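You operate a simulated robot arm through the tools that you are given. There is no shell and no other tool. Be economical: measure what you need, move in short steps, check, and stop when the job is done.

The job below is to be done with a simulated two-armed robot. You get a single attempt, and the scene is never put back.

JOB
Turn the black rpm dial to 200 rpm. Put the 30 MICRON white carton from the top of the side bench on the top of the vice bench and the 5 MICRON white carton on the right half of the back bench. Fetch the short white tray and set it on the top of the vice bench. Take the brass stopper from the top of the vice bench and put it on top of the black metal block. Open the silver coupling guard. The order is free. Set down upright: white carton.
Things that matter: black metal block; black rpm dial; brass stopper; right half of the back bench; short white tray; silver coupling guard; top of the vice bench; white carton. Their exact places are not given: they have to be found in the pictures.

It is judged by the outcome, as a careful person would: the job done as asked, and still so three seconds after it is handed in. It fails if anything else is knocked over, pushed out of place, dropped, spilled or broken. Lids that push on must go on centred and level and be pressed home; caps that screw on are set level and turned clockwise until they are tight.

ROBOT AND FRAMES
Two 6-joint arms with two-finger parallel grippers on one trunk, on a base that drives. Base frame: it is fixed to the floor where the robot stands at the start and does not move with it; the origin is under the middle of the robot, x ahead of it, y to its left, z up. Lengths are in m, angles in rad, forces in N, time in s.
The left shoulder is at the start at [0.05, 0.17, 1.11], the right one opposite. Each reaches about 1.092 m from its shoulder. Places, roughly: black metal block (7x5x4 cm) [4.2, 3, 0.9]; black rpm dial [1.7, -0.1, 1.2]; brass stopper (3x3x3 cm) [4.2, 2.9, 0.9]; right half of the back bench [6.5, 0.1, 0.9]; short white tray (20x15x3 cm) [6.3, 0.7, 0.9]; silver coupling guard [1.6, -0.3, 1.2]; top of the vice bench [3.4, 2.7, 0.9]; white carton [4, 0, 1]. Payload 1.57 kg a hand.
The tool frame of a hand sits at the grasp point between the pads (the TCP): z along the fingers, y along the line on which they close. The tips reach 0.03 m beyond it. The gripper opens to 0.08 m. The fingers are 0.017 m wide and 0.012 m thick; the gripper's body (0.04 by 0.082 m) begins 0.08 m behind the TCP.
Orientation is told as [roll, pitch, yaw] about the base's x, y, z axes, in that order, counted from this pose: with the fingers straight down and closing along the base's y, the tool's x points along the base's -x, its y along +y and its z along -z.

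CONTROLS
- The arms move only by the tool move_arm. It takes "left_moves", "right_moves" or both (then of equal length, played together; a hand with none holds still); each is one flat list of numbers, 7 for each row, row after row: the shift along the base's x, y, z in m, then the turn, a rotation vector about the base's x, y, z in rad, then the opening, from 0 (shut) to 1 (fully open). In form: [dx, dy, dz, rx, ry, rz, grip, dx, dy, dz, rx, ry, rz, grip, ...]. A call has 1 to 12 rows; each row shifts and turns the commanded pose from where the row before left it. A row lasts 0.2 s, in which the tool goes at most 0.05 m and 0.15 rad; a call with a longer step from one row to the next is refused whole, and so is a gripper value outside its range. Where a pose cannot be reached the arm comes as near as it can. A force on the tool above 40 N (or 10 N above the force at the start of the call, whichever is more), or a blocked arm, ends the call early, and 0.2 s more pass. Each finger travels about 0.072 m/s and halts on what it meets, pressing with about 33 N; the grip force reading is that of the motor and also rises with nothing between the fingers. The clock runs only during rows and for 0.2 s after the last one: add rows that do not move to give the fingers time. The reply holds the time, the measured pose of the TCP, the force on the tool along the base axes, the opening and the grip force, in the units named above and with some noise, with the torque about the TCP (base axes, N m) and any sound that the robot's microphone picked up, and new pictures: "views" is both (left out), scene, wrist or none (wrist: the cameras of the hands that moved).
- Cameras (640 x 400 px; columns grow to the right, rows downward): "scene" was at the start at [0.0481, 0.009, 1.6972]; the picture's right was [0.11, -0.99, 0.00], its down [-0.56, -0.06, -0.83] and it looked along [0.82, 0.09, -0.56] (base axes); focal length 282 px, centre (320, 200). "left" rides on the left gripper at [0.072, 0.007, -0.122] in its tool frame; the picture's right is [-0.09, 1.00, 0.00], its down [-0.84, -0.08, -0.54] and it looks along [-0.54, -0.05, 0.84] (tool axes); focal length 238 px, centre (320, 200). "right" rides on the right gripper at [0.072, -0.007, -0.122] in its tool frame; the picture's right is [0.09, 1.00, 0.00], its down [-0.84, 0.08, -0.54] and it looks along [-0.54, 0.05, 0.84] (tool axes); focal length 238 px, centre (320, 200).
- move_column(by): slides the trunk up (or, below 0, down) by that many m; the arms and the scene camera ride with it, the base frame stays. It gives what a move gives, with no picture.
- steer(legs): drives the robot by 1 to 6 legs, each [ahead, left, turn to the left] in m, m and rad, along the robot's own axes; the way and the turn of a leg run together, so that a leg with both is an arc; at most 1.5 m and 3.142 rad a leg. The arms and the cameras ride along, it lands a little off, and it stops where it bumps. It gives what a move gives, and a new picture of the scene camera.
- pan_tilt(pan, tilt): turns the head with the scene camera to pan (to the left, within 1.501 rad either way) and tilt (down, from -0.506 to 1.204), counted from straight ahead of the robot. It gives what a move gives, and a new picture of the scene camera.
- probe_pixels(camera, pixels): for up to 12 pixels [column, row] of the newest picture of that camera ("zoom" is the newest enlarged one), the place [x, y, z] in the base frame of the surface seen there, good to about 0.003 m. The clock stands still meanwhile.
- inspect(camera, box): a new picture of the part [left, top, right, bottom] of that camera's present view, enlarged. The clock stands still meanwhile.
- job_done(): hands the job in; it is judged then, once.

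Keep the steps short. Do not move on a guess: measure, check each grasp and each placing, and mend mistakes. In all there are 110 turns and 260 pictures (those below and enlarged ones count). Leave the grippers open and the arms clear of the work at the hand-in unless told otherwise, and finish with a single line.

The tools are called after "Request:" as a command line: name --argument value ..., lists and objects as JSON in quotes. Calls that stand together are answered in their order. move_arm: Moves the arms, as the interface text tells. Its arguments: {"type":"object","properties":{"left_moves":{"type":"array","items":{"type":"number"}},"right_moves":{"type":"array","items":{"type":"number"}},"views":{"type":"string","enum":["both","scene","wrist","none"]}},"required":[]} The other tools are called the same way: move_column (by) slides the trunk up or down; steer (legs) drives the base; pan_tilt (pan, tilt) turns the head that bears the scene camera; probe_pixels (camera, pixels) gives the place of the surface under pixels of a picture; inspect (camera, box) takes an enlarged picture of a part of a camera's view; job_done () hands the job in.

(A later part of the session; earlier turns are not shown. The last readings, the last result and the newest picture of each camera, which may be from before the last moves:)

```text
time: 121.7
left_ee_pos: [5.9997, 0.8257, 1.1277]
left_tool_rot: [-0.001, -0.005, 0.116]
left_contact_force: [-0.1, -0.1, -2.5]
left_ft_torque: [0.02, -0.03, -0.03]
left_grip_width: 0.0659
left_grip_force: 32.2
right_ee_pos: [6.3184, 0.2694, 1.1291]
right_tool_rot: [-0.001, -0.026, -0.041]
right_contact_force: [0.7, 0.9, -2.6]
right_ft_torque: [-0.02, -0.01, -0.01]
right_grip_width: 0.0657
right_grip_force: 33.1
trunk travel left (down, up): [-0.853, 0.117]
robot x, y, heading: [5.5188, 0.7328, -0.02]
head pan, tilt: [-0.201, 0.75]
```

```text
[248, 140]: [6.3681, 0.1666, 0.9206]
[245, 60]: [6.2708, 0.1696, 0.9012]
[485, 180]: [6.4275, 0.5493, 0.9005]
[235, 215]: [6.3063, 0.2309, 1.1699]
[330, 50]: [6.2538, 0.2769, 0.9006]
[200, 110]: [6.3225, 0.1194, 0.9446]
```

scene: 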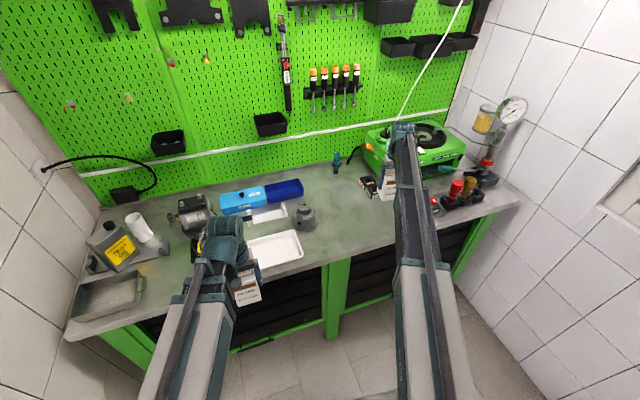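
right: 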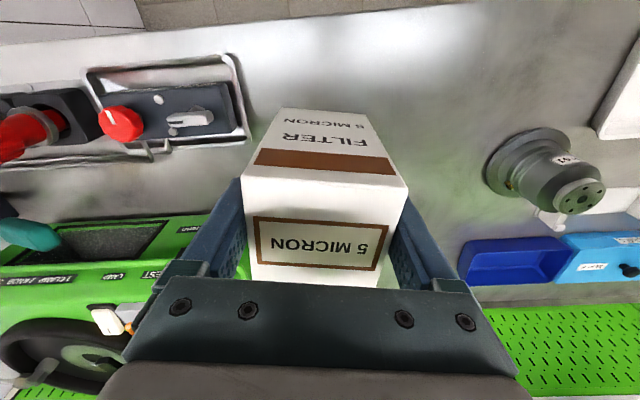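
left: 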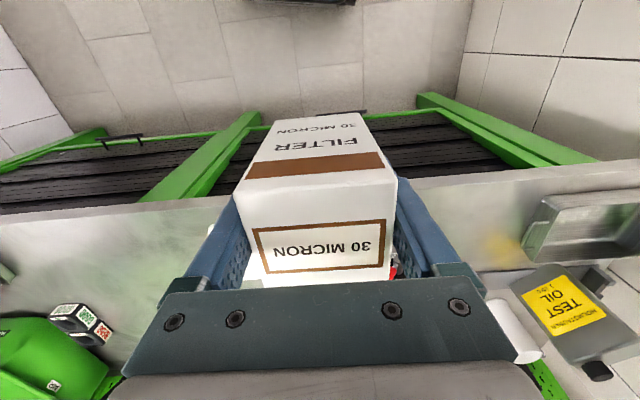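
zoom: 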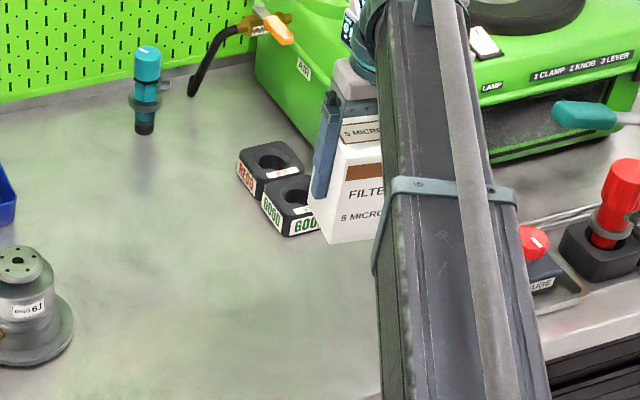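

Spot is free. Lower by 0.158 first.

Request:
move_column --by -0.158

Request:
move_column --by -0.005

Request:
inspect --camera "scene" --box '[340, 150, 440, 213]'

```text
time: 123.5
left_ee_pos: [6.0008, 0.8257, 0.9699]
left_tool_rot: [-0.001, -0.004, 0.118]
left_contact_force: [0.1, -0.4, -1.1]
left_ft_torque: [0.01, 0.02, 0.0]
left_grip_width: 0.0657
left_grip_force: 33.1
right_ee_pos: [6.3194, 0.269, 0.9696]
right_tool_rot: [0.0, -0.026, -0.04]
right_contact_force: [-0.1, 0.7, -1.9]
right_ft_torque: [0.02, 0.01, 0.02]
right_grip_width: 0.0656
right_grip_force: 33.3
trunk travel left (down, up): [-0.695, 0.275]
robot x, y, heading: [5.5186, 0.7299, -0.013]
head pan, tilt: [-0.201, 0.75]
```

```text
time: 124.1
left_ee_pos: [6.0006, 0.8269, 0.967]
left_tool_rot: [-0.002, -0.004, 0.117]
left_contact_force: [0.3, -0.1, -2.1]
left_ft_torque: [0.02, 0.02, -0.01]
left_grip_width: 0.0656
left_grip_force: 33.0
right_ee_pos: [6.317, 0.2681, 0.9663]
right_tool_rot: [-0.003, -0.03, -0.042]
right_contact_force: [7.4, -6.6, 28.0]
right_ft_torque: [0.25, -0.16, -0.11]
right_grip_width: 0.0656
right_grip_force: 33.3
trunk travel left (down, up): [-0.69, 0.28]
robot x, y, heading: [5.5182, 0.7295, -0.02]
head pan, tilt: [-0.201, 0.75]
```

```text
6.35 times, centred on (390, 182) of scene
```

zoom: 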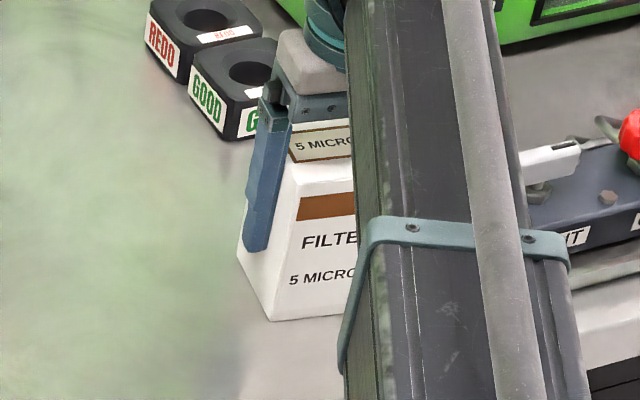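

The carton is on the bench (28 N). Release the right hand and raise.

Request:
move_arm --right_moves '[0, 0, 0, 0, 0, 0, 0.8, 0, 0, 0, 0, 0, 0, 1, 0, 0, 0, 0, 0, 0, 1]' --views "none"

Request:
move_column --by 0.16

Request:
move_arm --right_moves '[-0.03, 0.035, 0, 0, 0, 0, 1, -0.03, 0.035, 0, 0, 0, 0, 1, -0.02, 0.04, 0, 0, 0, 0, 1, -0.01, 0.045, 0, 0, 0, 0, 1, 0, 0.045, 0, 0, 0, 0, 1]' --views "both"

Request:
inspect --camera "scene" --box '[220, 150, 440, 288]'

```text
time: 124.9
left_ee_pos: [6.0004, 0.8264, 0.9658]
left_tool_rot: [0.0, -0.004, 0.117]
left_contact_force: [0.4, 0.6, -1.4]
left_ft_torque: [0.01, -0.01, 0.0]
left_grip_width: 0.0659
left_grip_force: 33.1
right_ee_pos: [6.3186, 0.2688, 0.9659]
right_tool_rot: [0.001, -0.024, -0.041]
right_contact_force: [-0.4, 0.0, -0.3]
right_ft_torque: [0.01, 0.02, -0.03]
right_grip_width: 0.0801
right_grip_force: 0.1
trunk travel left (down, up): [-0.69, 0.28]
robot x, y, heading: [5.521, 0.7328, -0.022]
head pan, tilt: [-0.201, 0.75]
```

```text
time: 126.7
left_ee_pos: [6.0007, 0.826, 1.1248]
left_tool_rot: [-0.002, -0.003, 0.117]
left_contact_force: [0.6, 1.0, -2.6]
left_ft_torque: [0.01, 0.0, 0.02]
left_grip_width: 0.0658
left_grip_force: 32.8
right_ee_pos: [6.3174, 0.2681, 1.1262]
right_tool_rot: [0.0, -0.026, -0.041]
right_contact_force: [-1.2, 0.3, 0.5]
right_ft_torque: [0.0, 0.03, 0.04]
right_grip_width: 0.08
right_grip_force: 0.1
trunk travel left (down, up): [-0.85, 0.12]
robot x, y, heading: [5.5213, 0.7271, -0.016]
head pan, tilt: [-0.201, 0.75]
```

```text
time: 127.9
left_ee_pos: [6.0003, 0.8261, 1.126]
left_tool_rot: [0.001, -0.002, 0.118]
left_contact_force: [-0.2, 0.2, -1.4]
left_ft_torque: [-0.04, 0.01, 0.0]
left_grip_width: 0.0658
left_grip_force: 32.2
right_ee_pos: [6.2316, 0.4685, 1.1254]
right_tool_rot: [0.001, -0.026, -0.042]
right_contact_force: [-0.1, -0.3, -0.7]
right_ft_torque: [0.02, 0.01, -0.03]
right_grip_width: 0.0801
right_grip_force: 0.1
trunk travel left (down, up): [-0.85, 0.12]
robot x, y, heading: [5.5203, 0.7302, -0.022]
head pan, tilt: [-0.201, 0.75]
```

scene: 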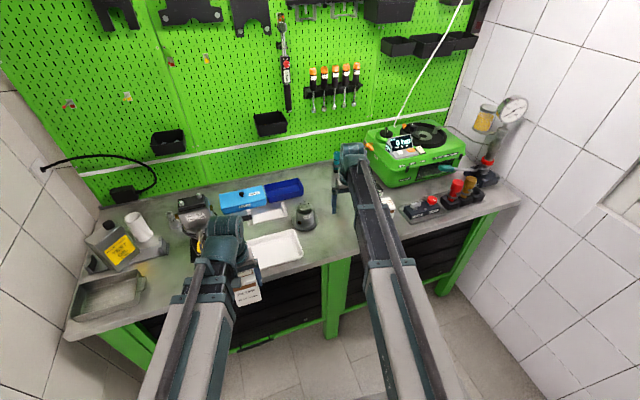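
right: 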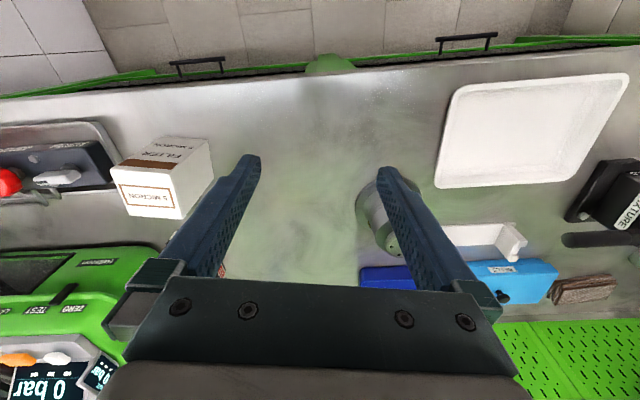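

```text
2.90 times, centred on (330, 219) of scene
```

zoom: 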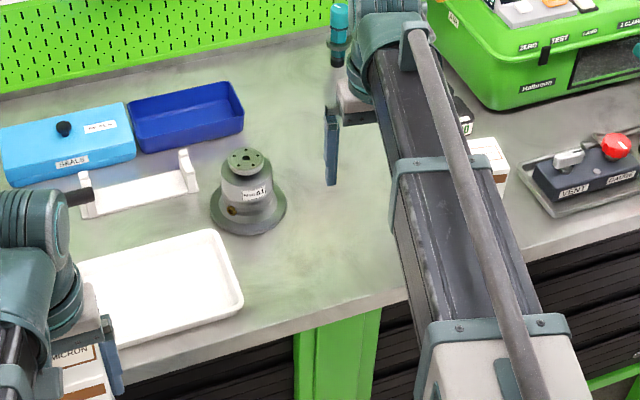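

5 MICRON stands upright. Now the tray: measure its rim.

Request:
inspect --camera "right" --box '[420, 60, 640, 198]'

Request:
probe_pixels --camera "zoom" --pixels '[[115, 80], [595, 50], [50, 350], [465, 340], [85, 200], [95, 205], [350, 65], [350, 75], [350, 90], [300, 200], [40, 365], [75, 215]]'

```text
2.90 times, centred on (530, 129) of right
```

zoom: 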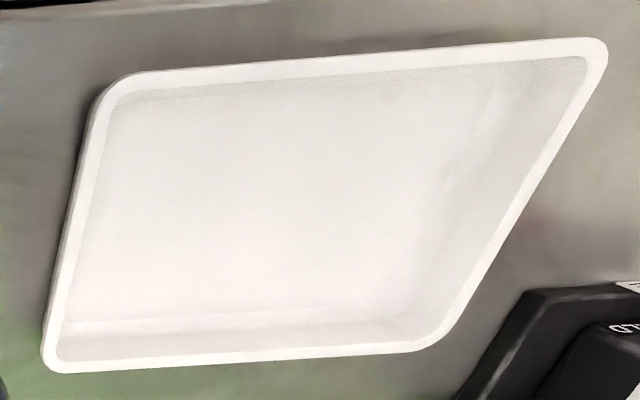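

```text
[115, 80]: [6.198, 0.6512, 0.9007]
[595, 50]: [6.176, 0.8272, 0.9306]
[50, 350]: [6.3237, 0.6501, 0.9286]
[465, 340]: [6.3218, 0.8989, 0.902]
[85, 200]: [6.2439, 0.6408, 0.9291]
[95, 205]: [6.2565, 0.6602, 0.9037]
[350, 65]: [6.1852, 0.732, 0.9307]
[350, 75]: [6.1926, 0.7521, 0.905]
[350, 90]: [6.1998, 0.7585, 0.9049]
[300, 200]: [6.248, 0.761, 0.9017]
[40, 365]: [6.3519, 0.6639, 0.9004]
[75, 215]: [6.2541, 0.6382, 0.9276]
```

Tray rim at z 0.93; near long side's middle at (6.186,0.733), tray yaw ≈0.105. I'll grip that side with the right hand turned by -1.42 rad, left hand moved aside.

Request:
move_arm --right_moves '[-0.0045, 0.0266, 0, 0, 0, -0.1424, 1, -0.0045, 0.0266, 0, 0, 0, -0.1424, 1, -0.0045, 0.0266, 0, 0, 0, -0.1424, 1, -0.0045, 0.0266, 0, 0, 0, -0.1424, 1, -0.0045, 0.0266, 0, 0, 0, -0.1424, 1, -0.0045, 0.0266, 0, 0, 0, -0.1424, 1, -0.0045, 0.0266, 0, 0, 0, -0.1424, 1, -0.0045, 0.0266, 0, 0, 0, -0.1424, 1, -0.0045, 0.0266, 0, 0, 0, -0.1424, 1, -0.0045, 0.0266, 0, 0, 0, -0.1424, 1, 0, 0, 0, 0, 0, 0, 1]' --left_moves '[-0.01, 0.03, 0, 0, 0, 0, 0.5, -0.01, 0.03, 0, 0, 0, 0, 0.5, -0.01, 0.03, 0, 0, 0, 0, 0.5, -0.01, 0.03, 0, 0, 0, 0, 0.5, -0.01, 0.03, 0, 0, 0, 0, 0.5, 0, 0, 0, 0, 0, 0, 0.5, 0, 0, 0, 0, 0, 0, 0.5, 0, 0, 0, 0, 0, 0, 0.5, 0, 0, 0, 0, 0, 0, 0.5, 0, 0, 0, 0, 0, 0, 0.5, 0, 0, 0, 0, 0, 0, 0.5]' --views "both"

Request:
probe_pixels --camera "right" --pixels '[[320, 130], [320, 170], [260, 150], [380, 150], [320, 200]]'

```text
time: 130.3
left_ee_pos: [5.9725, 0.9794, 1.1248]
left_tool_rot: [0.0, -0.001, 0.117]
left_contact_force: [-0.7, -0.3, -2.1]
left_ft_torque: [0.02, -0.01, 0.02]
left_grip_width: 0.066
left_grip_force: 33.1
left hand out of reach, approached as far as the arm can: row 3, 4, 5
right_ee_pos: [6.1838, 0.734, 1.1253]
right_tool_rot: [0.0, -0.025, -1.465]
right_contact_force: [-0.7, -0.1, -0.1]
right_ft_torque: [-0.01, -0.05, 0.0]
right_grip_width: 0.0799
right_grip_force: 0.0
trunk travel left (down, up): [-0.85, 0.12]
robot x, y, heading: [5.517, 0.7301, -0.017]
head pan, tilt: [-0.201, 0.75]
```

scene: 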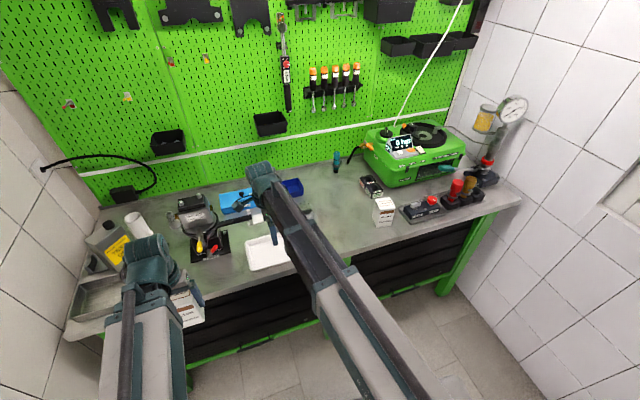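
right: 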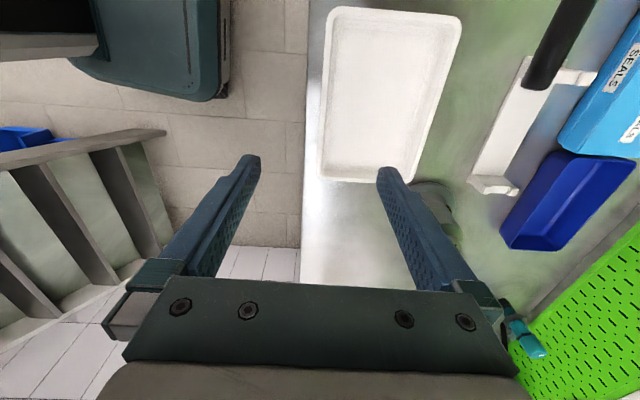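
left: 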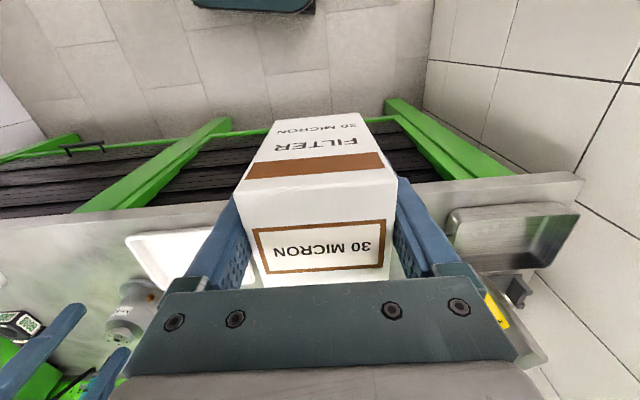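

```text
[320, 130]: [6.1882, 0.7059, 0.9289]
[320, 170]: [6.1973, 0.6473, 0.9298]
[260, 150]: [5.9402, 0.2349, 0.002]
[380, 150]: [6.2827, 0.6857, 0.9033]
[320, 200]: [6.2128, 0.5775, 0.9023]
```

Aligned with the rim. Lower 0.186 so tips stop just above the tray floor.

Request:
move_column --by -0.186

Request:
move_arm --right_moves '[0, 0, 0, 0, 0, 0, 0.5, 0, 0, 0, 0, 0, 0, 0, 0, 0, 0, 0, 0, 0, 0, 0, 0, 0, 0, 0, 0, 0]' --views "wrist"

```text
time: 132.3
left_ee_pos: [5.9713, 0.9791, 0.9397]
left_tool_rot: [0.0, -0.001, 0.116]
left_contact_force: [-0.1, -0.4, -2.0]
left_ft_torque: [-0.01, -0.02, -0.03]
left_grip_width: 0.0659
left_grip_force: 32.9
right_ee_pos: [6.1825, 0.7343, 0.9389]
right_tool_rot: [-0.001, -0.026, -1.464]
right_contact_force: [0.3, -0.6, -0.6]
right_ft_torque: [0.02, -0.01, 0.02]
right_grip_width: 0.0797
right_grip_force: 0.0
trunk travel left (down, up): [-0.664, 0.306]
robot x, y, heading: [5.5183, 0.7296, -0.016]
head pan, tilt: [-0.201, 0.75]
```

```text
time: 133.3
left_ee_pos: [5.9726, 0.9804, 0.9393]
left_tool_rot: [-0.001, 0.0, 0.116]
left_contact_force: [0.4, -0.5, -2.0]
left_ft_torque: [0.0, -0.01, -0.02]
left_grip_width: 0.0659
left_grip_force: 33.2
right_ee_pos: [6.182, 0.7345, 0.939]
right_tool_rot: [0.0, -0.026, -1.464]
right_contact_force: [1.6, 0.3, 1.4]
right_ft_torque: [-0.06, -0.48, 0.28]
right_grip_width: 0.0051
right_grip_force: 25.7
trunk travel left (down, up): [-0.664, 0.306]
robot x, y, heading: [5.5195, 0.7307, -0.017]
head pan, tilt: [-0.201, 0.75]
```

right: 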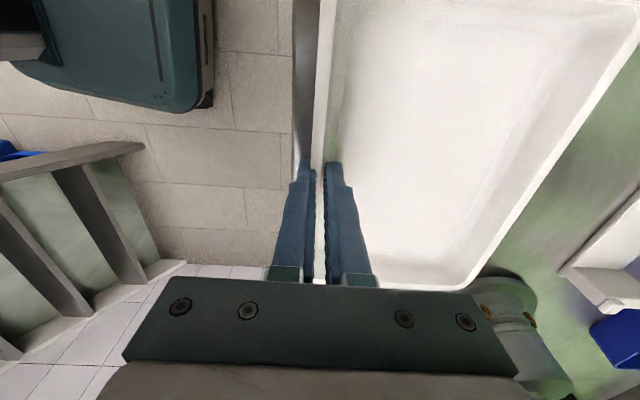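

The rim is gripped (5 mm). Lift 0.05 and check that the tray stays level.

Request:
move_column --by 0.06

Request:
move_arm --right_moves '[0, 0, 0, 0, 0, 0, 0]' --views "both"

```text
time: 134.3
left_ee_pos: [5.9735, 0.9794, 0.9994]
left_tool_rot: [0.0, 0.001, 0.116]
left_contact_force: [-0.2, -1.2, -1.3]
left_ft_torque: [-0.03, 0.03, 0.0]
left_grip_width: 0.0661
left_grip_force: 32.9
right_ee_pos: [6.1834, 0.7345, 1.0003]
right_tool_rot: [0.0, -0.025, -1.464]
right_contact_force: [0.1, 0.2, -3.6]
right_ft_torque: [-0.03, 0.26, 0.0]
right_grip_width: 0.0025
right_grip_force: 23.7
trunk travel left (down, up): [-0.724, 0.246]
robot x, y, heading: [5.5198, 0.7298, -0.018]
head pan, tilt: [-0.201, 0.75]
```

```text
time: 134.7
left_ee_pos: [5.9725, 0.9782, 0.9982]
left_tool_rot: [0.0, 0.001, 0.117]
left_contact_force: [0.4, 0.4, -2.3]
left_ft_torque: [0.0, 0.01, 0.0]
left_grip_width: 0.0658
left_grip_force: 33.1
right_ee_pos: [6.1822, 0.7339, 0.9984]
right_tool_rot: [0.0, -0.025, -1.466]
right_contact_force: [-0.3, 0.6, -2.7]
right_ft_torque: [-0.03, 0.23, 0.04]
right_grip_width: 0.0029
right_grip_force: 23.9
trunk travel left (down, up): [-0.724, 0.246]
robot x, y, heading: [5.5159, 0.7318, -0.014]
head pan, tilt: [-0.201, 0.75]
```

scene: 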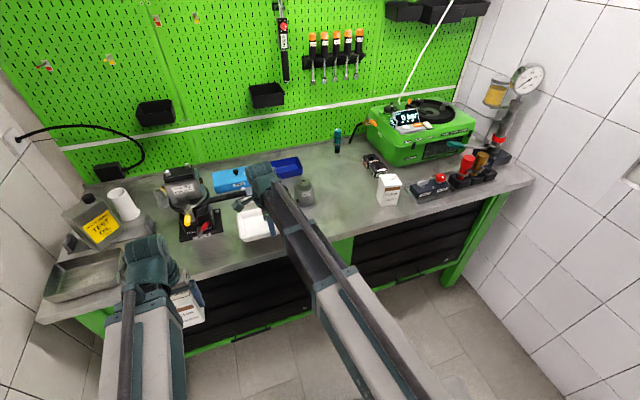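
right: 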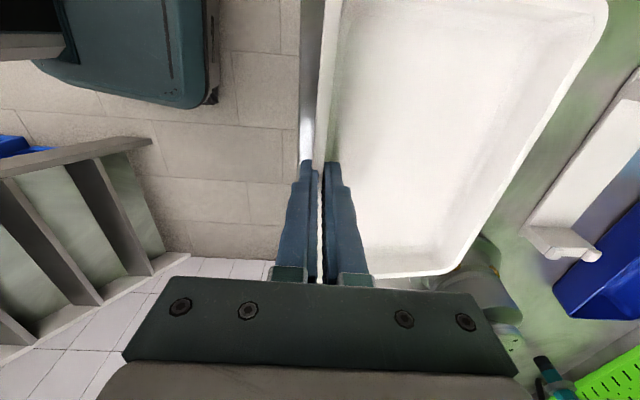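

Tray is held (≈0.3 kg, slight sag). Lift more, then drive back and turn towards the vice bench.

Request:
move_column --by 0.12

Request:
steer --legs '[[-0.9, 0, 0], [-0.65, 0, 0], [0, 0, 1.58], [0.6, 0, 0]]'

Request:
pan_tilt --pan 0.2 --tilt 0.5

```text
time: 136.2
left_ee_pos: [5.973, 0.98, 1.1186]
left_tool_rot: [0.0, 0.0, 0.118]
left_contact_force: [-0.1, -0.6, -1.8]
left_ft_torque: [0.0, 0.05, -0.01]
left_grip_width: 0.0661
left_grip_force: 32.4
right_ee_pos: [6.1838, 0.7345, 1.1183]
right_tool_rot: [0.0, -0.026, -1.464]
right_contact_force: [-0.1, 0.0, -3.6]
right_ft_torque: [-0.02, 0.25, 0.03]
right_grip_width: 0.0025
right_grip_force: 24.4
trunk travel left (down, up): [-0.844, 0.126]
robot x, y, heading: [5.52, 0.7306, -0.016]
head pan, tilt: [-0.201, 0.75]
```

```text
time: 151.1
left_ee_pos: [3.719, 1.8123, 1.1188]
left_tool_rot: [-0.001, 0.002, 1.697]
left_contact_force: [0.7, 0.7, -0.9]
left_ft_torque: [-0.01, -0.02, -0.01]
left_grip_width: 0.0655
left_grip_force: 32.9
right_ee_pos: [3.9621, 2.0262, 1.1192]
right_tool_rot: [-0.001, -0.026, 0.117]
right_contact_force: [-0.5, 0.5, -3.2]
right_ft_torque: [-0.26, -0.05, -0.03]
right_grip_width: 0.0029
right_grip_force: 24.0
trunk travel left (down, up): [-0.844, 0.126]
robot x, y, heading: [3.9705, 1.3613, 1.558]
head pan, tilt: [-0.201, 0.75]
```

scene: 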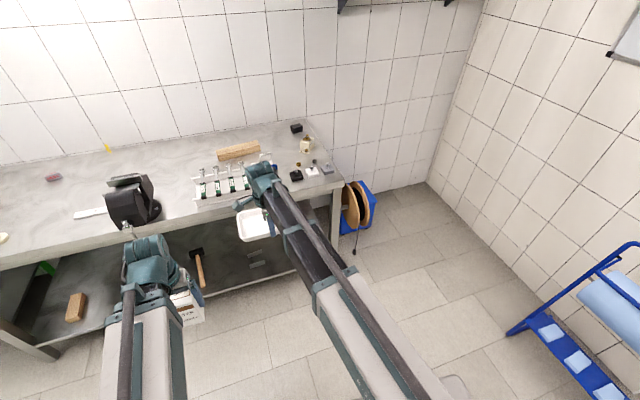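

```text
time: 151.9
left_ee_pos: [3.7203, 1.811, 1.1194]
left_tool_rot: [-0.001, -0.001, 1.697]
left_contact_force: [0.4, 0.5, -0.9]
left_ft_torque: [0.01, 0.01, 0.01]
left_grip_width: 0.0658
left_grip_force: 33.1
right_ee_pos: [3.9628, 2.0228, 1.1187]
right_tool_rot: [0.001, -0.027, 0.116]
right_contact_force: [0.5, -0.8, -3.1]
right_ft_torque: [-0.21, -0.08, 0.02]
right_grip_width: 0.0027
right_grip_force: 24.4
trunk travel left (down, up): [-0.844, 0.126]
robot x, y, heading: [3.9759, 1.3592, 1.562]
head pan, tilt: [0.201, 0.499]
```

scene: 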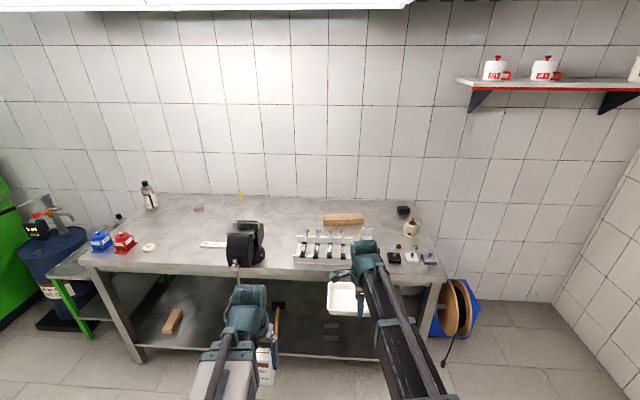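

Request:
inspect --camera "scene" --box '[360, 195, 456, 275]'

Request:
inspect --camera "scene" --box '[80, 170, 304, 310]'

Request:
probe_pixels --camera "scene" --pixels '[[180, 230], [150, 265], [215, 265], [205, 245], [290, 215], [150, 248], [285, 240], [300, 262], [120, 262], [330, 222], [265, 265], [200, 215]]'

```text
5.00 times, centred on (408, 235) of scene
```

zoom: 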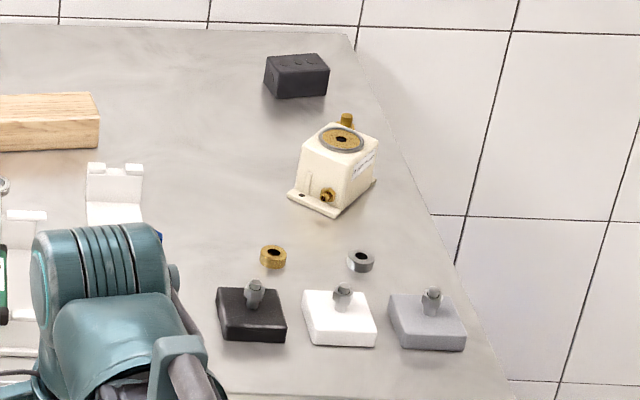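

```text
2.86 times, centred on (192, 240) of scene
```

zoom: 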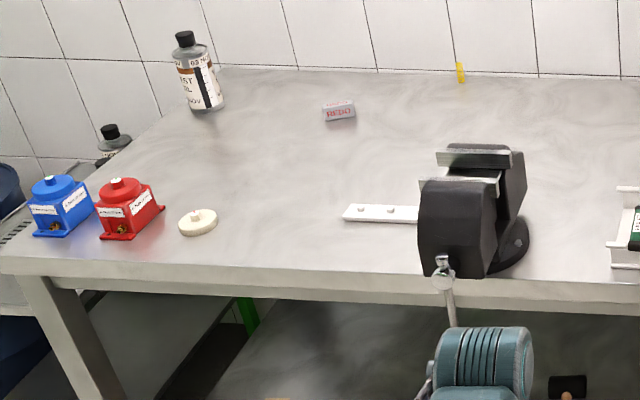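

```text
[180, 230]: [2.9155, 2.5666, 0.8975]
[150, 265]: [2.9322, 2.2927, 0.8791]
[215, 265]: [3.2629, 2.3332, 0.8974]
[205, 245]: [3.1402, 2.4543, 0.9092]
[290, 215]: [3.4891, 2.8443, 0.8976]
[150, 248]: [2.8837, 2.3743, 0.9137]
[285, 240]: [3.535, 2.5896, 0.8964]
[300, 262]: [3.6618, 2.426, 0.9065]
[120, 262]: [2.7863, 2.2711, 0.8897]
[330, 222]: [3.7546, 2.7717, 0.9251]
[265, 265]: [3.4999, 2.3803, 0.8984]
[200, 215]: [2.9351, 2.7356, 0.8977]
```

Free bench area lies around (2.85–3.15, 2.55–2.75). The brass ring and black block are at the right end. I drive left 0.97 m, then ahead 0.33 m.

Request:
steer --legs '[[0, 0.97, 0], [0.33, 0, 0]]'

Request:
pan_tilt --pan 0.0 --tilt 0.75

```text
time: 158.7
left_ee_pos: [2.7517, 2.1461, 1.1197]
left_tool_rot: [-0.002, 0.001, 1.699]
left_contact_force: [-0.2, 0.2, -1.1]
left_ft_torque: [0.0, 0.02, -0.05]
left_grip_width: 0.0657
left_grip_force: 33.2
right_ee_pos: [2.9945, 2.3587, 1.1187]
right_tool_rot: [-0.001, -0.025, 0.12]
right_contact_force: [-0.2, 0.4, -4.3]
right_ft_torque: [-0.26, -0.06, -0.03]
right_grip_width: 0.0028
right_grip_force: 24.3
trunk travel left (down, up): [-0.844, 0.126]
robot x, y, heading: [3.0087, 1.6942, 1.57]
head pan, tilt: [0.201, 0.499]
```

scene: 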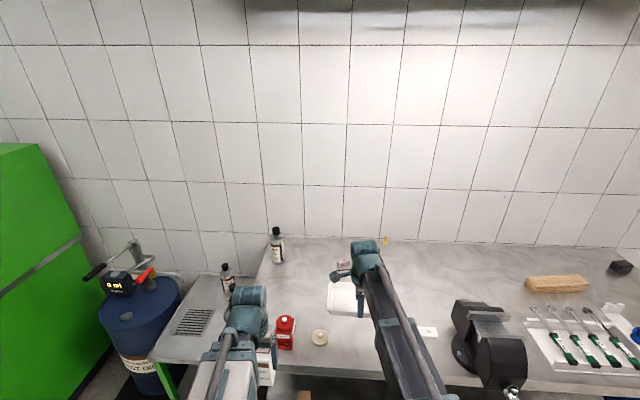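

```text
time: 159.5
left_ee_pos: [2.7519, 2.1463, 1.1176]
left_tool_rot: [0.0, 0.0, 1.7]
left_contact_force: [0.1, -0.5, -2.4]
left_ft_torque: [0.0, -0.04, -0.03]
left_grip_width: 0.0659
left_grip_force: 32.7
right_ee_pos: [2.9937, 2.3584, 1.119]
right_tool_rot: [-0.002, -0.025, 0.119]
right_contact_force: [-0.2, 0.3, -4.0]
right_ft_torque: [-0.24, -0.04, 0.01]
right_grip_width: 0.0031
right_grip_force: 23.8
trunk travel left (down, up): [-0.844, 0.126]
robot x, y, heading: [3.0043, 1.6954, 1.568]
head pan, tilt: [0.0, 0.75]
```

scene: 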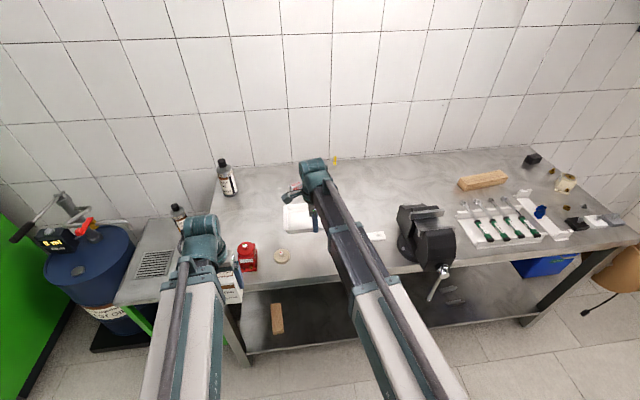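

Request:
probe_pixels --camera "scene" --pixels '[[246, 246], [247, 268], [281, 256], [226, 165], [228, 192], [300, 185], [250, 210], [365, 200], [375, 236], [240, 225], [350, 185], [405, 235]]'

Request:
inspect --camera "scene" --box '[200, 150, 400, 275]'

```text
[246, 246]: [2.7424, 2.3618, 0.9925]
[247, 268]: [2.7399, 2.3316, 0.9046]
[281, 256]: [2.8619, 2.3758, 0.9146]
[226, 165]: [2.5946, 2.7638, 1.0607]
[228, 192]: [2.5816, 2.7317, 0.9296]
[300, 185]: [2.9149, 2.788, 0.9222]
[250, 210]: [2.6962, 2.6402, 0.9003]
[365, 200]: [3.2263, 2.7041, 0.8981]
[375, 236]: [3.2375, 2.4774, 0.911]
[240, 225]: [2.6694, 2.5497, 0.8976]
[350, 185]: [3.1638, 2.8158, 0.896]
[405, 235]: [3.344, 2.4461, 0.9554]
```

```text
3.20 times, centred on (300, 212) of scene
```

zoom: 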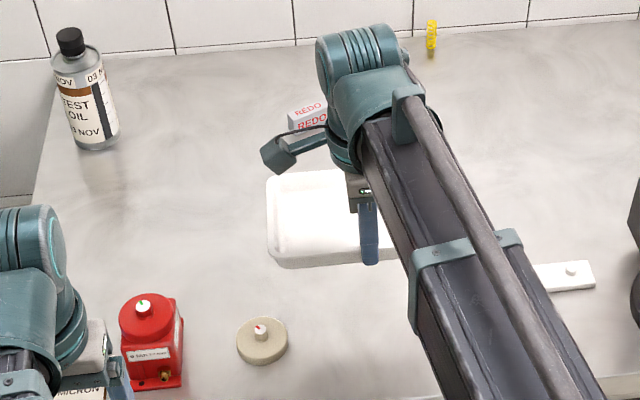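

Move hands: left over (2.80,2.56) with the carton, right so that the tray's held rim is at (3.06,2.545).

Request:
move_arm --left_moves '[0.0055, 0.046, 0, 0, 0, 0, 0.5, 0.0055, 0.046, 0, 0, 0, 0, 0.5, 0.0055, 0.046, 0, 0, 0, 0, 0.5, 0.0055, 0.046, 0, 0, 0, 0, 0.5, 0.0055, 0.046, 0, 0, 0, 0, 0.5, 0.0055, 0.046, 0, 0, 0, 0, 0.5, 0.0055, 0.046, 0, 0, 0, 0, 0.5, 0.0055, 0.046, 0, 0, 0, 0, 0.5, 0.0055, 0.046, 0, 0, 0, 0, 0.5, 0, 0, 0, 0, 0, 0, 0.5]' --right_moves '[0.0073, 0.0208, 0, 0, 0, 0, 0, 0.0073, 0.0208, 0, 0, 0, 0, 0, 0.0073, 0.0208, 0, 0, 0, 0, 0, 0.0073, 0.0208, 0, 0, 0, 0, 0, 0.0073, 0.0208, 0, 0, 0, 0, 0, 0.0073, 0.0208, 0, 0, 0, 0, 0, 0.0073, 0.0208, 0, 0, 0, 0, 0, 0.0073, 0.0208, 0, 0, 0, 0, 0, 0.0073, 0.0208, 0, 0, 0, 0, 0, 0, 0, 0, 0, 0, 0, 0]' --views "both"

```text
time: 161.7
left_ee_pos: [2.8018, 2.5593, 1.1188]
left_tool_rot: [-0.001, -0.001, 1.701]
left_contact_force: [-0.4, -0.4, -2.5]
left_ft_torque: [0.0, 0.02, -0.02]
left_grip_width: 0.0658
left_grip_force: 33.3
right_ee_pos: [3.0596, 2.5453, 1.1194]
right_tool_rot: [0.001, -0.026, 0.119]
right_contact_force: [-0.7, -0.2, -3.6]
right_ft_torque: [-0.19, -0.03, 0.03]
right_grip_width: 0.0026
right_grip_force: 24.1
trunk travel left (down, up): [-0.844, 0.126]
robot x, y, heading: [3.006, 1.6954, 1.561]
head pan, tilt: [0.0, 0.75]
```

scene: 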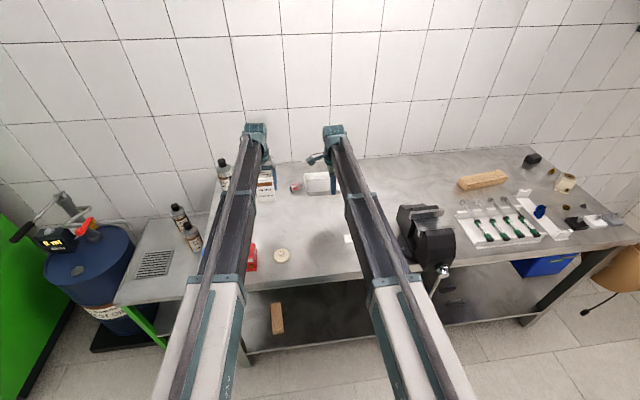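
right: 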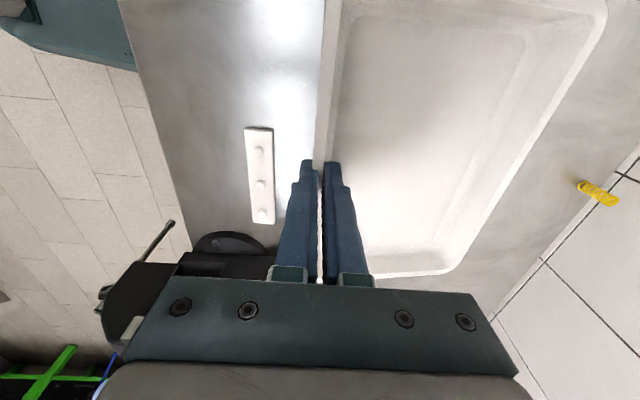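
left: 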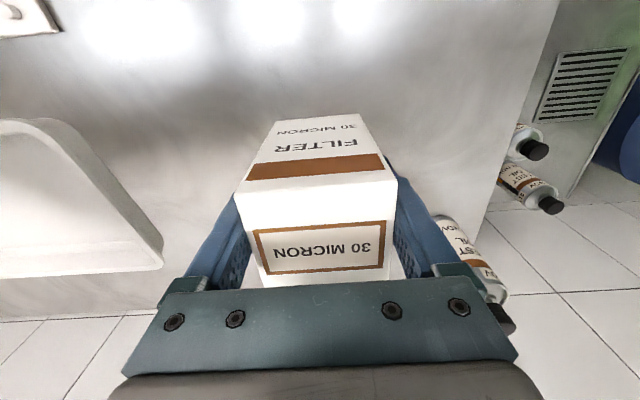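

Clear below. Lower 0.150 until the carton is about to touch.

Request:
move_column --by -0.151

Request:
move_column --by -0.003

```text
time: 163.5
left_ee_pos: [2.8014, 2.561, 0.968]
left_tool_rot: [-0.001, 0.0, 1.698]
left_contact_force: [0.3, -0.2, 2.6]
left_ft_torque: [0.16, 0.1, 0.02]
left_grip_width: 0.0658
left_grip_force: 33.1
right_ee_pos: [3.0606, 2.545, 0.9682]
right_tool_rot: [0.001, -0.027, 0.12]
right_contact_force: [-0.6, -0.2, -3.6]
right_ft_torque: [-0.25, -0.02, 0.03]
right_grip_width: 0.0028
right_grip_force: 23.5
trunk travel left (down, up): [-0.693, 0.277]
robot x, y, heading: [3.0044, 1.6959, 1.567]
head pan, tilt: [0.0, 0.75]
```

```text
time: 164.0
left_ee_pos: [2.8011, 2.5603, 0.9673]
left_tool_rot: [0.0, -0.003, 1.702]
left_contact_force: [-1.4, 5.3, 28.8]
left_ft_torque: [0.02, 0.07, 0.01]
left_grip_width: 0.0657
left_grip_force: 32.4
right_ee_pos: [3.0604, 2.5431, 0.9663]
right_tool_rot: [0.002, -0.024, 0.118]
right_contact_force: [0.0, 0.0, -2.8]
right_ft_torque: [-0.22, -0.02, -0.01]
right_grip_width: 0.0029
right_grip_force: 24.0
trunk travel left (down, up): [-0.69, 0.28]
robot x, y, heading: [3.006, 1.6964, 1.569]
head pan, tilt: [0.0, 0.75]
```

The carton rests on the bench. Open the left hand, then continue down 0.022 for the tray.

Request:
move_arm --left_moves '[0, 0, 0, 0, 0, 0, 0.8, 0, 0, 0, 0, 0, 0, 1, 0, 0, 0, 0, 0, 0, 1]' --views "wrist"

Request:
move_column --by -0.02

Request:
move_column --by -0.006

```text
time: 164.8
left_ee_pos: [2.8014, 2.5602, 0.9645]
left_tool_rot: [-0.001, 0.002, 1.698]
left_contact_force: [0.2, 0.1, -1.0]
left_ft_torque: [-0.01, 0.03, -0.01]
left_grip_width: 0.0798
left_grip_force: 0.0
right_ee_pos: [3.0603, 2.5455, 0.9652]
right_tool_rot: [-0.001, -0.028, 0.118]
right_contact_force: [0.1, 0.3, -3.6]
right_ft_torque: [-0.26, -0.07, 0.0]
right_grip_width: 0.0027
right_grip_force: 23.6
trunk travel left (down, up): [-0.69, 0.28]
robot x, y, heading: [3.006, 1.6964, 1.565]
head pan, tilt: [0.0, 0.75]
```

left: 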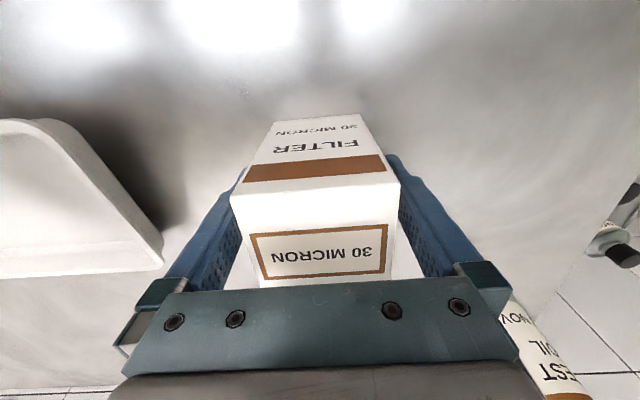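

```text
time: 165.4
left_ee_pos: [2.8015, 2.5597, 0.9458]
left_tool_rot: [0.001, 0.001, 1.701]
left_contact_force: [-0.3, -0.6, 0.7]
left_ft_torque: [0.01, -0.04, -0.01]
left_grip_width: 0.0798
left_grip_force: 0.0
right_ee_pos: [3.0592, 2.5447, 0.9465]
right_tool_rot: [0.0, -0.026, 0.121]
right_contact_force: [-0.8, 0.1, 1.6]
right_ft_torque: [0.45, 0.05, 0.17]
right_grip_width: 0.0043
right_grip_force: 24.7
trunk travel left (down, up): [-0.67, 0.3]
robot x, y, heading: [3.0026, 1.6926, 1.561]
head pan, tilt: [0.0, 0.75]
```

```text
time: 166.0
left_ee_pos: [2.8002, 2.5606, 0.9396]
left_tool_rot: [-0.001, 0.001, 1.7]
left_contact_force: [-0.2, -0.4, 0.1]
left_ft_torque: [0.03, 0.06, 0.04]
left_grip_width: 0.0802
left_grip_force: 0.1
right_ee_pos: [3.06, 2.5448, 0.9406]
right_tool_rot: [-0.001, -0.027, 0.119]
right_contact_force: [1.1, -0.8, 1.5]
right_ft_torque: [0.46, 0.04, -0.15]
right_grip_width: 0.0049
right_grip_force: 25.2
trunk travel left (down, up): [-0.664, 0.306]
robot x, y, heading: [3.0061, 1.6935, 1.569]
head pan, tilt: [0.0, 0.75]
```

The tray is level on the bench. Open the right fingers partially, then raise.

Request:
move_arm --right_moves '[0, 0, 0, 0, 0, 0, 0.4, 0, 0, 0, 0, 0, 0, 0.4, 0, 0, 0, 0, 0, 0, 0.4]' --views "wrist"

Request:
move_column --by 0.2

Request:
move_arm --right_moves '[0, -0.045, 0, 0, 0, 0, 1, 0, -0.045, 0, 0, 0, 0, 1, 0, -0.045, 0, 0, 0, 0, 1, 0, -0.045, 0, 0, 0, 0, 1, 0, -0.045, 0, 0, 0, 0, 1, 0, -0.045, 0, 0, 0, 0, 1]' --left_moves '[0, -0.045, 0, 0, 0, 0, 1, 0, -0.045, 0, 0, 0, 0, 1, 0, -0.045, 0, 0, 0, 0, 1, 0, -0.045, 0, 0, 0, 0, 1, 0, -0.045, 0, 0, 0, 0, 1, 0, -0.045, 0, 0, 0, 0, 1]' --views "scene"

Request:
inspect --camera "scene" --box '[200, 150, 400, 275]'

```text
time: 166.8
left_ee_pos: [2.8013, 2.5607, 0.939]
left_tool_rot: [0.001, 0.001, 1.701]
left_contact_force: [-0.1, -1.1, -0.2]
left_ft_torque: [-0.05, 0.01, 0.01]
left_grip_width: 0.0802
left_grip_force: 0.1
right_ee_pos: [3.0604, 2.5444, 0.939]
right_tool_rot: [0.002, -0.027, 0.118]
right_contact_force: [-0.8, 0.7, 0.0]
right_ft_torque: [0.02, 0.04, -0.01]
right_grip_width: 0.0322
right_grip_force: 0.1
trunk travel left (down, up): [-0.664, 0.306]
robot x, y, heading: [3.009, 1.6926, 1.567]
head pan, tilt: [0.0, 0.75]
```

right: 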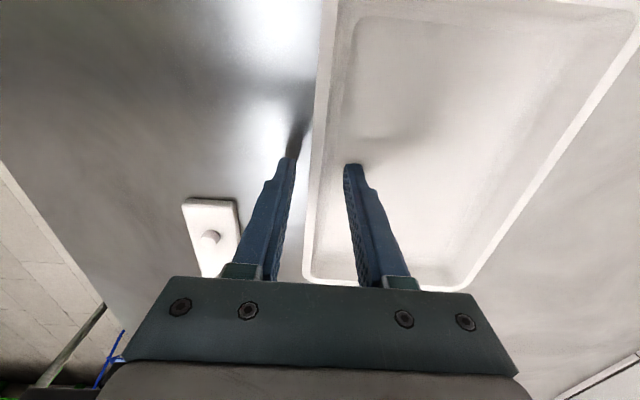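

```text
time: 169.0
left_ee_pos: [2.8006, 2.5616, 1.1392]
left_tool_rot: [0.0, 0.0, 1.701]
left_contact_force: [-0.6, 0.7, 0.2]
left_ft_torque: [0.0, -0.02, 0.0]
left_grip_width: 0.0799
left_grip_force: 0.0
right_ee_pos: [3.0597, 2.5464, 1.1396]
right_tool_rot: [0.001, -0.027, 0.116]
right_contact_force: [0.1, 1.0, 0.2]
right_ft_torque: [-0.01, 0.0, -0.02]
right_grip_width: 0.0317
right_grip_force: 0.1
trunk travel left (down, up): [-0.864, 0.106]
robot x, y, heading: [3.008, 1.6945, 1.568]
head pan, tilt: [0.0, 0.75]
```

```text
time: 170.4
left_ee_pos: [2.8015, 2.2904, 1.1398]
left_tool_rot: [0.0, -0.001, 1.7]
left_contact_force: [0.4, 0.7, -0.1]
left_ft_torque: [0.03, 0.01, -0.01]
left_grip_width: 0.0797
left_grip_force: 0.1
right_ee_pos: [3.0604, 2.2732, 1.1393]
right_tool_rot: [0.002, -0.025, 0.119]
right_contact_force: [-0.1, -0.6, 0.4]
right_ft_torque: [-0.01, 0.0, -0.02]
right_grip_width: 0.0797
right_grip_force: 0.1
trunk travel left (down, up): [-0.864, 0.106]
robot x, y, heading: [3.004, 1.6957, 1.567]
head pan, tilt: [0.0, 0.75]
```

scene: 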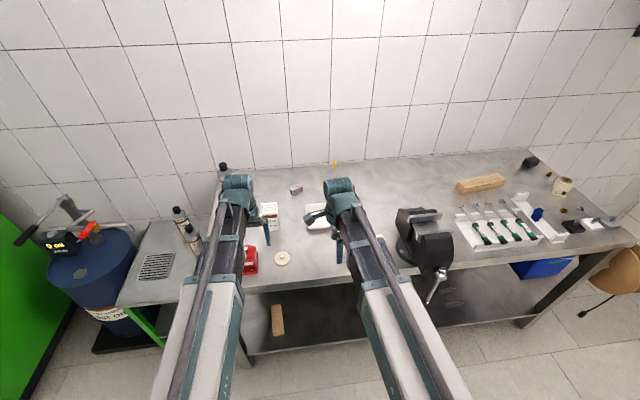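

```text
3.20 times, centred on (300, 212) of scene
```

zoom: 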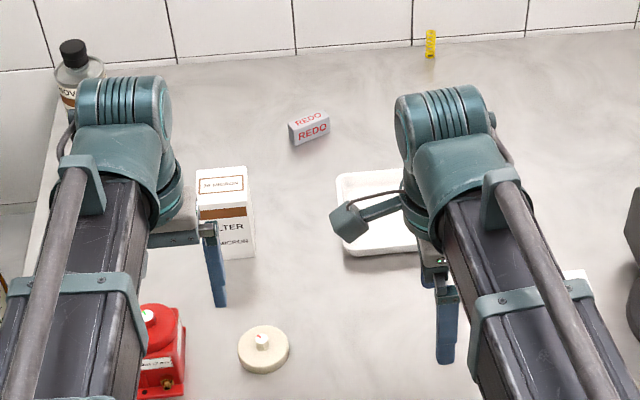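

Carton and tray are well placed. Now go to the right end of the bench for the stopper: back 0.3, right 1.05.

Request:
steer --legs '[[-0.3, 0, 0], [0, -1.05, 0], [0.2, 0, 0]]'

Request:
pan_tilt --pan -0.25 --tilt 0.75

Request:
inspect --camera "scene" --box '[240, 140, 400, 240]'

```text
time: 178.7
left_ee_pos: [3.8729, 2.1779, 1.139]
left_tool_rot: [0.002, -0.001, 1.684]
left_contact_force: [-0.1, 1.3, -0.3]
left_ft_torque: [-0.01, 0.02, 0.0]
left_grip_width: 0.0801
left_grip_force: 0.1
right_ee_pos: [4.1319, 2.1576, 1.1403]
right_tool_rot: [-0.001, -0.027, 0.102]
right_contact_force: [-0.1, 0.1, -0.3]
right_ft_torque: [-0.05, 0.02, -0.02]
right_grip_width: 0.0799
right_grip_force: 0.0
trunk travel left (down, up): [-0.864, 0.106]
robot x, y, heading: [4.0689, 1.5743, 1.555]
head pan, tilt: [0.0, 0.75]
```

scene: 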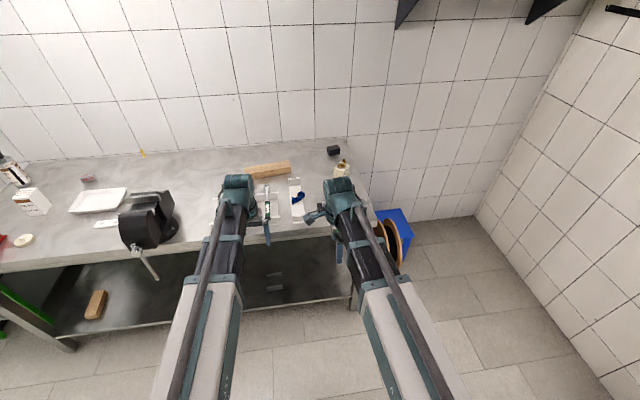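

```text
time: 179.4
left_ee_pos: [3.8733, 2.1767, 1.1388]
left_tool_rot: [-0.001, 0.001, 1.685]
left_contact_force: [-0.7, 0.2, 0.9]
left_ft_torque: [-0.03, 0.01, 0.02]
left_grip_width: 0.0799
left_grip_force: 0.0
right_ee_pos: [4.1323, 2.1551, 1.1405]
right_tool_rot: [0.0, -0.027, 0.1]
right_contact_force: [0.2, 0.7, -0.8]
right_ft_torque: [0.01, -0.01, 0.0]
right_grip_width: 0.0801
right_grip_force: 0.1
trunk travel left (down, up): [-0.864, 0.106]
robot x, y, heading: [4.0685, 1.5773, 1.549]
head pan, tilt: [-0.25, 0.75]
```

scene: 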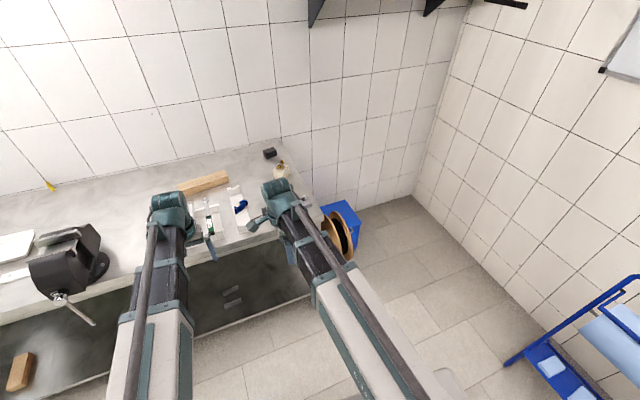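

```text
4.00 times, centred on (320, 190) of scene
```

zoom: 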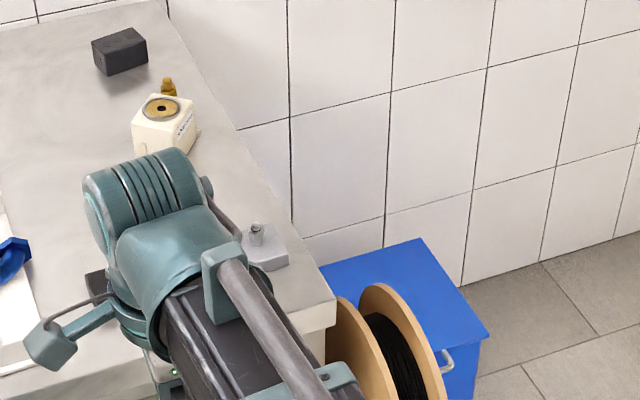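

Besides the front pin-blocks there's a black block at the back (zoom (120,50)) and a brass piece behind the cream unit (168,85). Measure them.

Request:
probe_pixels --camera "zoom" --pixels '[[168, 83], [170, 92], [120, 40], [97, 45], [145, 42], [105, 72], [162, 108], [195, 130], [135, 150], [200, 60], [265, 260], [260, 235]]'

Request:
inspect --camera "scene" --box '[256, 140, 304, 180]'

```text
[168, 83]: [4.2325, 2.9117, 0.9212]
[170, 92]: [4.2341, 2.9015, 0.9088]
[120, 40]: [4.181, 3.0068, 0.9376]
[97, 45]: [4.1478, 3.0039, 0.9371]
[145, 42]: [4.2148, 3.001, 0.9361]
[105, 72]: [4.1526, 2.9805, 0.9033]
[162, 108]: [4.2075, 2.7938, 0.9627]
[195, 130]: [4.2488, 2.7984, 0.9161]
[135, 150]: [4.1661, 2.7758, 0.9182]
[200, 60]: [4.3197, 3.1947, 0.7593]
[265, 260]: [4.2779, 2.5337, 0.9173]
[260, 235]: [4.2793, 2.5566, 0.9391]
```

```text
10.00 times, centred on (280, 160) of scene
```

zoom: 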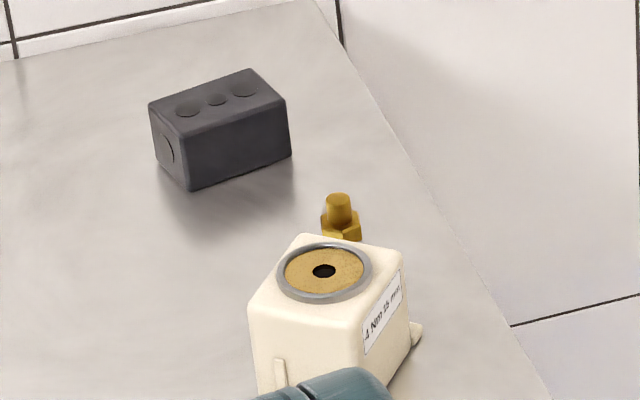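

Stopper: hex brass plug at (4.233,2.905), top z≈0.925. Black metal block: at (4.18,3.0), top z 0.937. That's far from the front, so I check floor space at the bench's right end.

Request:
probe_pixels --camera "scene" --pixels '[[322, 206], [357, 202], [361, 240], [345, 258], [335, 240], [352, 225], [414, 195], [380, 230], [410, 260], [440, 290], [300, 260], [283, 145]]'

Request:
probe_pixels --camera "scene" --pixels '[[470, 205], [530, 340], [510, 362], [598, 70], [560, 180], [310, 195], [312, 265], [230, 293], [450, 370]]'

```text
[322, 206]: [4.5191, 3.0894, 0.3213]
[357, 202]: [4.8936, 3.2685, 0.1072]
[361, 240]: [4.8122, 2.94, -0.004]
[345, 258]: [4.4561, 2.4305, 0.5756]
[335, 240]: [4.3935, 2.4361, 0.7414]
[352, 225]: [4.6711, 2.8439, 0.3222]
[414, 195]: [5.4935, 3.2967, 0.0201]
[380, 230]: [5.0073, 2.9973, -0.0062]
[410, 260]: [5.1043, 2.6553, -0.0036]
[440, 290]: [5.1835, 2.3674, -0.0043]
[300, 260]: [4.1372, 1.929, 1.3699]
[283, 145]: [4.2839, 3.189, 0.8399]
```

```text
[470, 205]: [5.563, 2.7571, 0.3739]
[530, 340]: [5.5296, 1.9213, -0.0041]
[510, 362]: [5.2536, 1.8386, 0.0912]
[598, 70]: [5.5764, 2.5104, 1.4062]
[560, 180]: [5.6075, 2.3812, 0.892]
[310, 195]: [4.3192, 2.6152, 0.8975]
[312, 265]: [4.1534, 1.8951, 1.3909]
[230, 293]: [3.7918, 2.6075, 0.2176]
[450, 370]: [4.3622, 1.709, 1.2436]
```

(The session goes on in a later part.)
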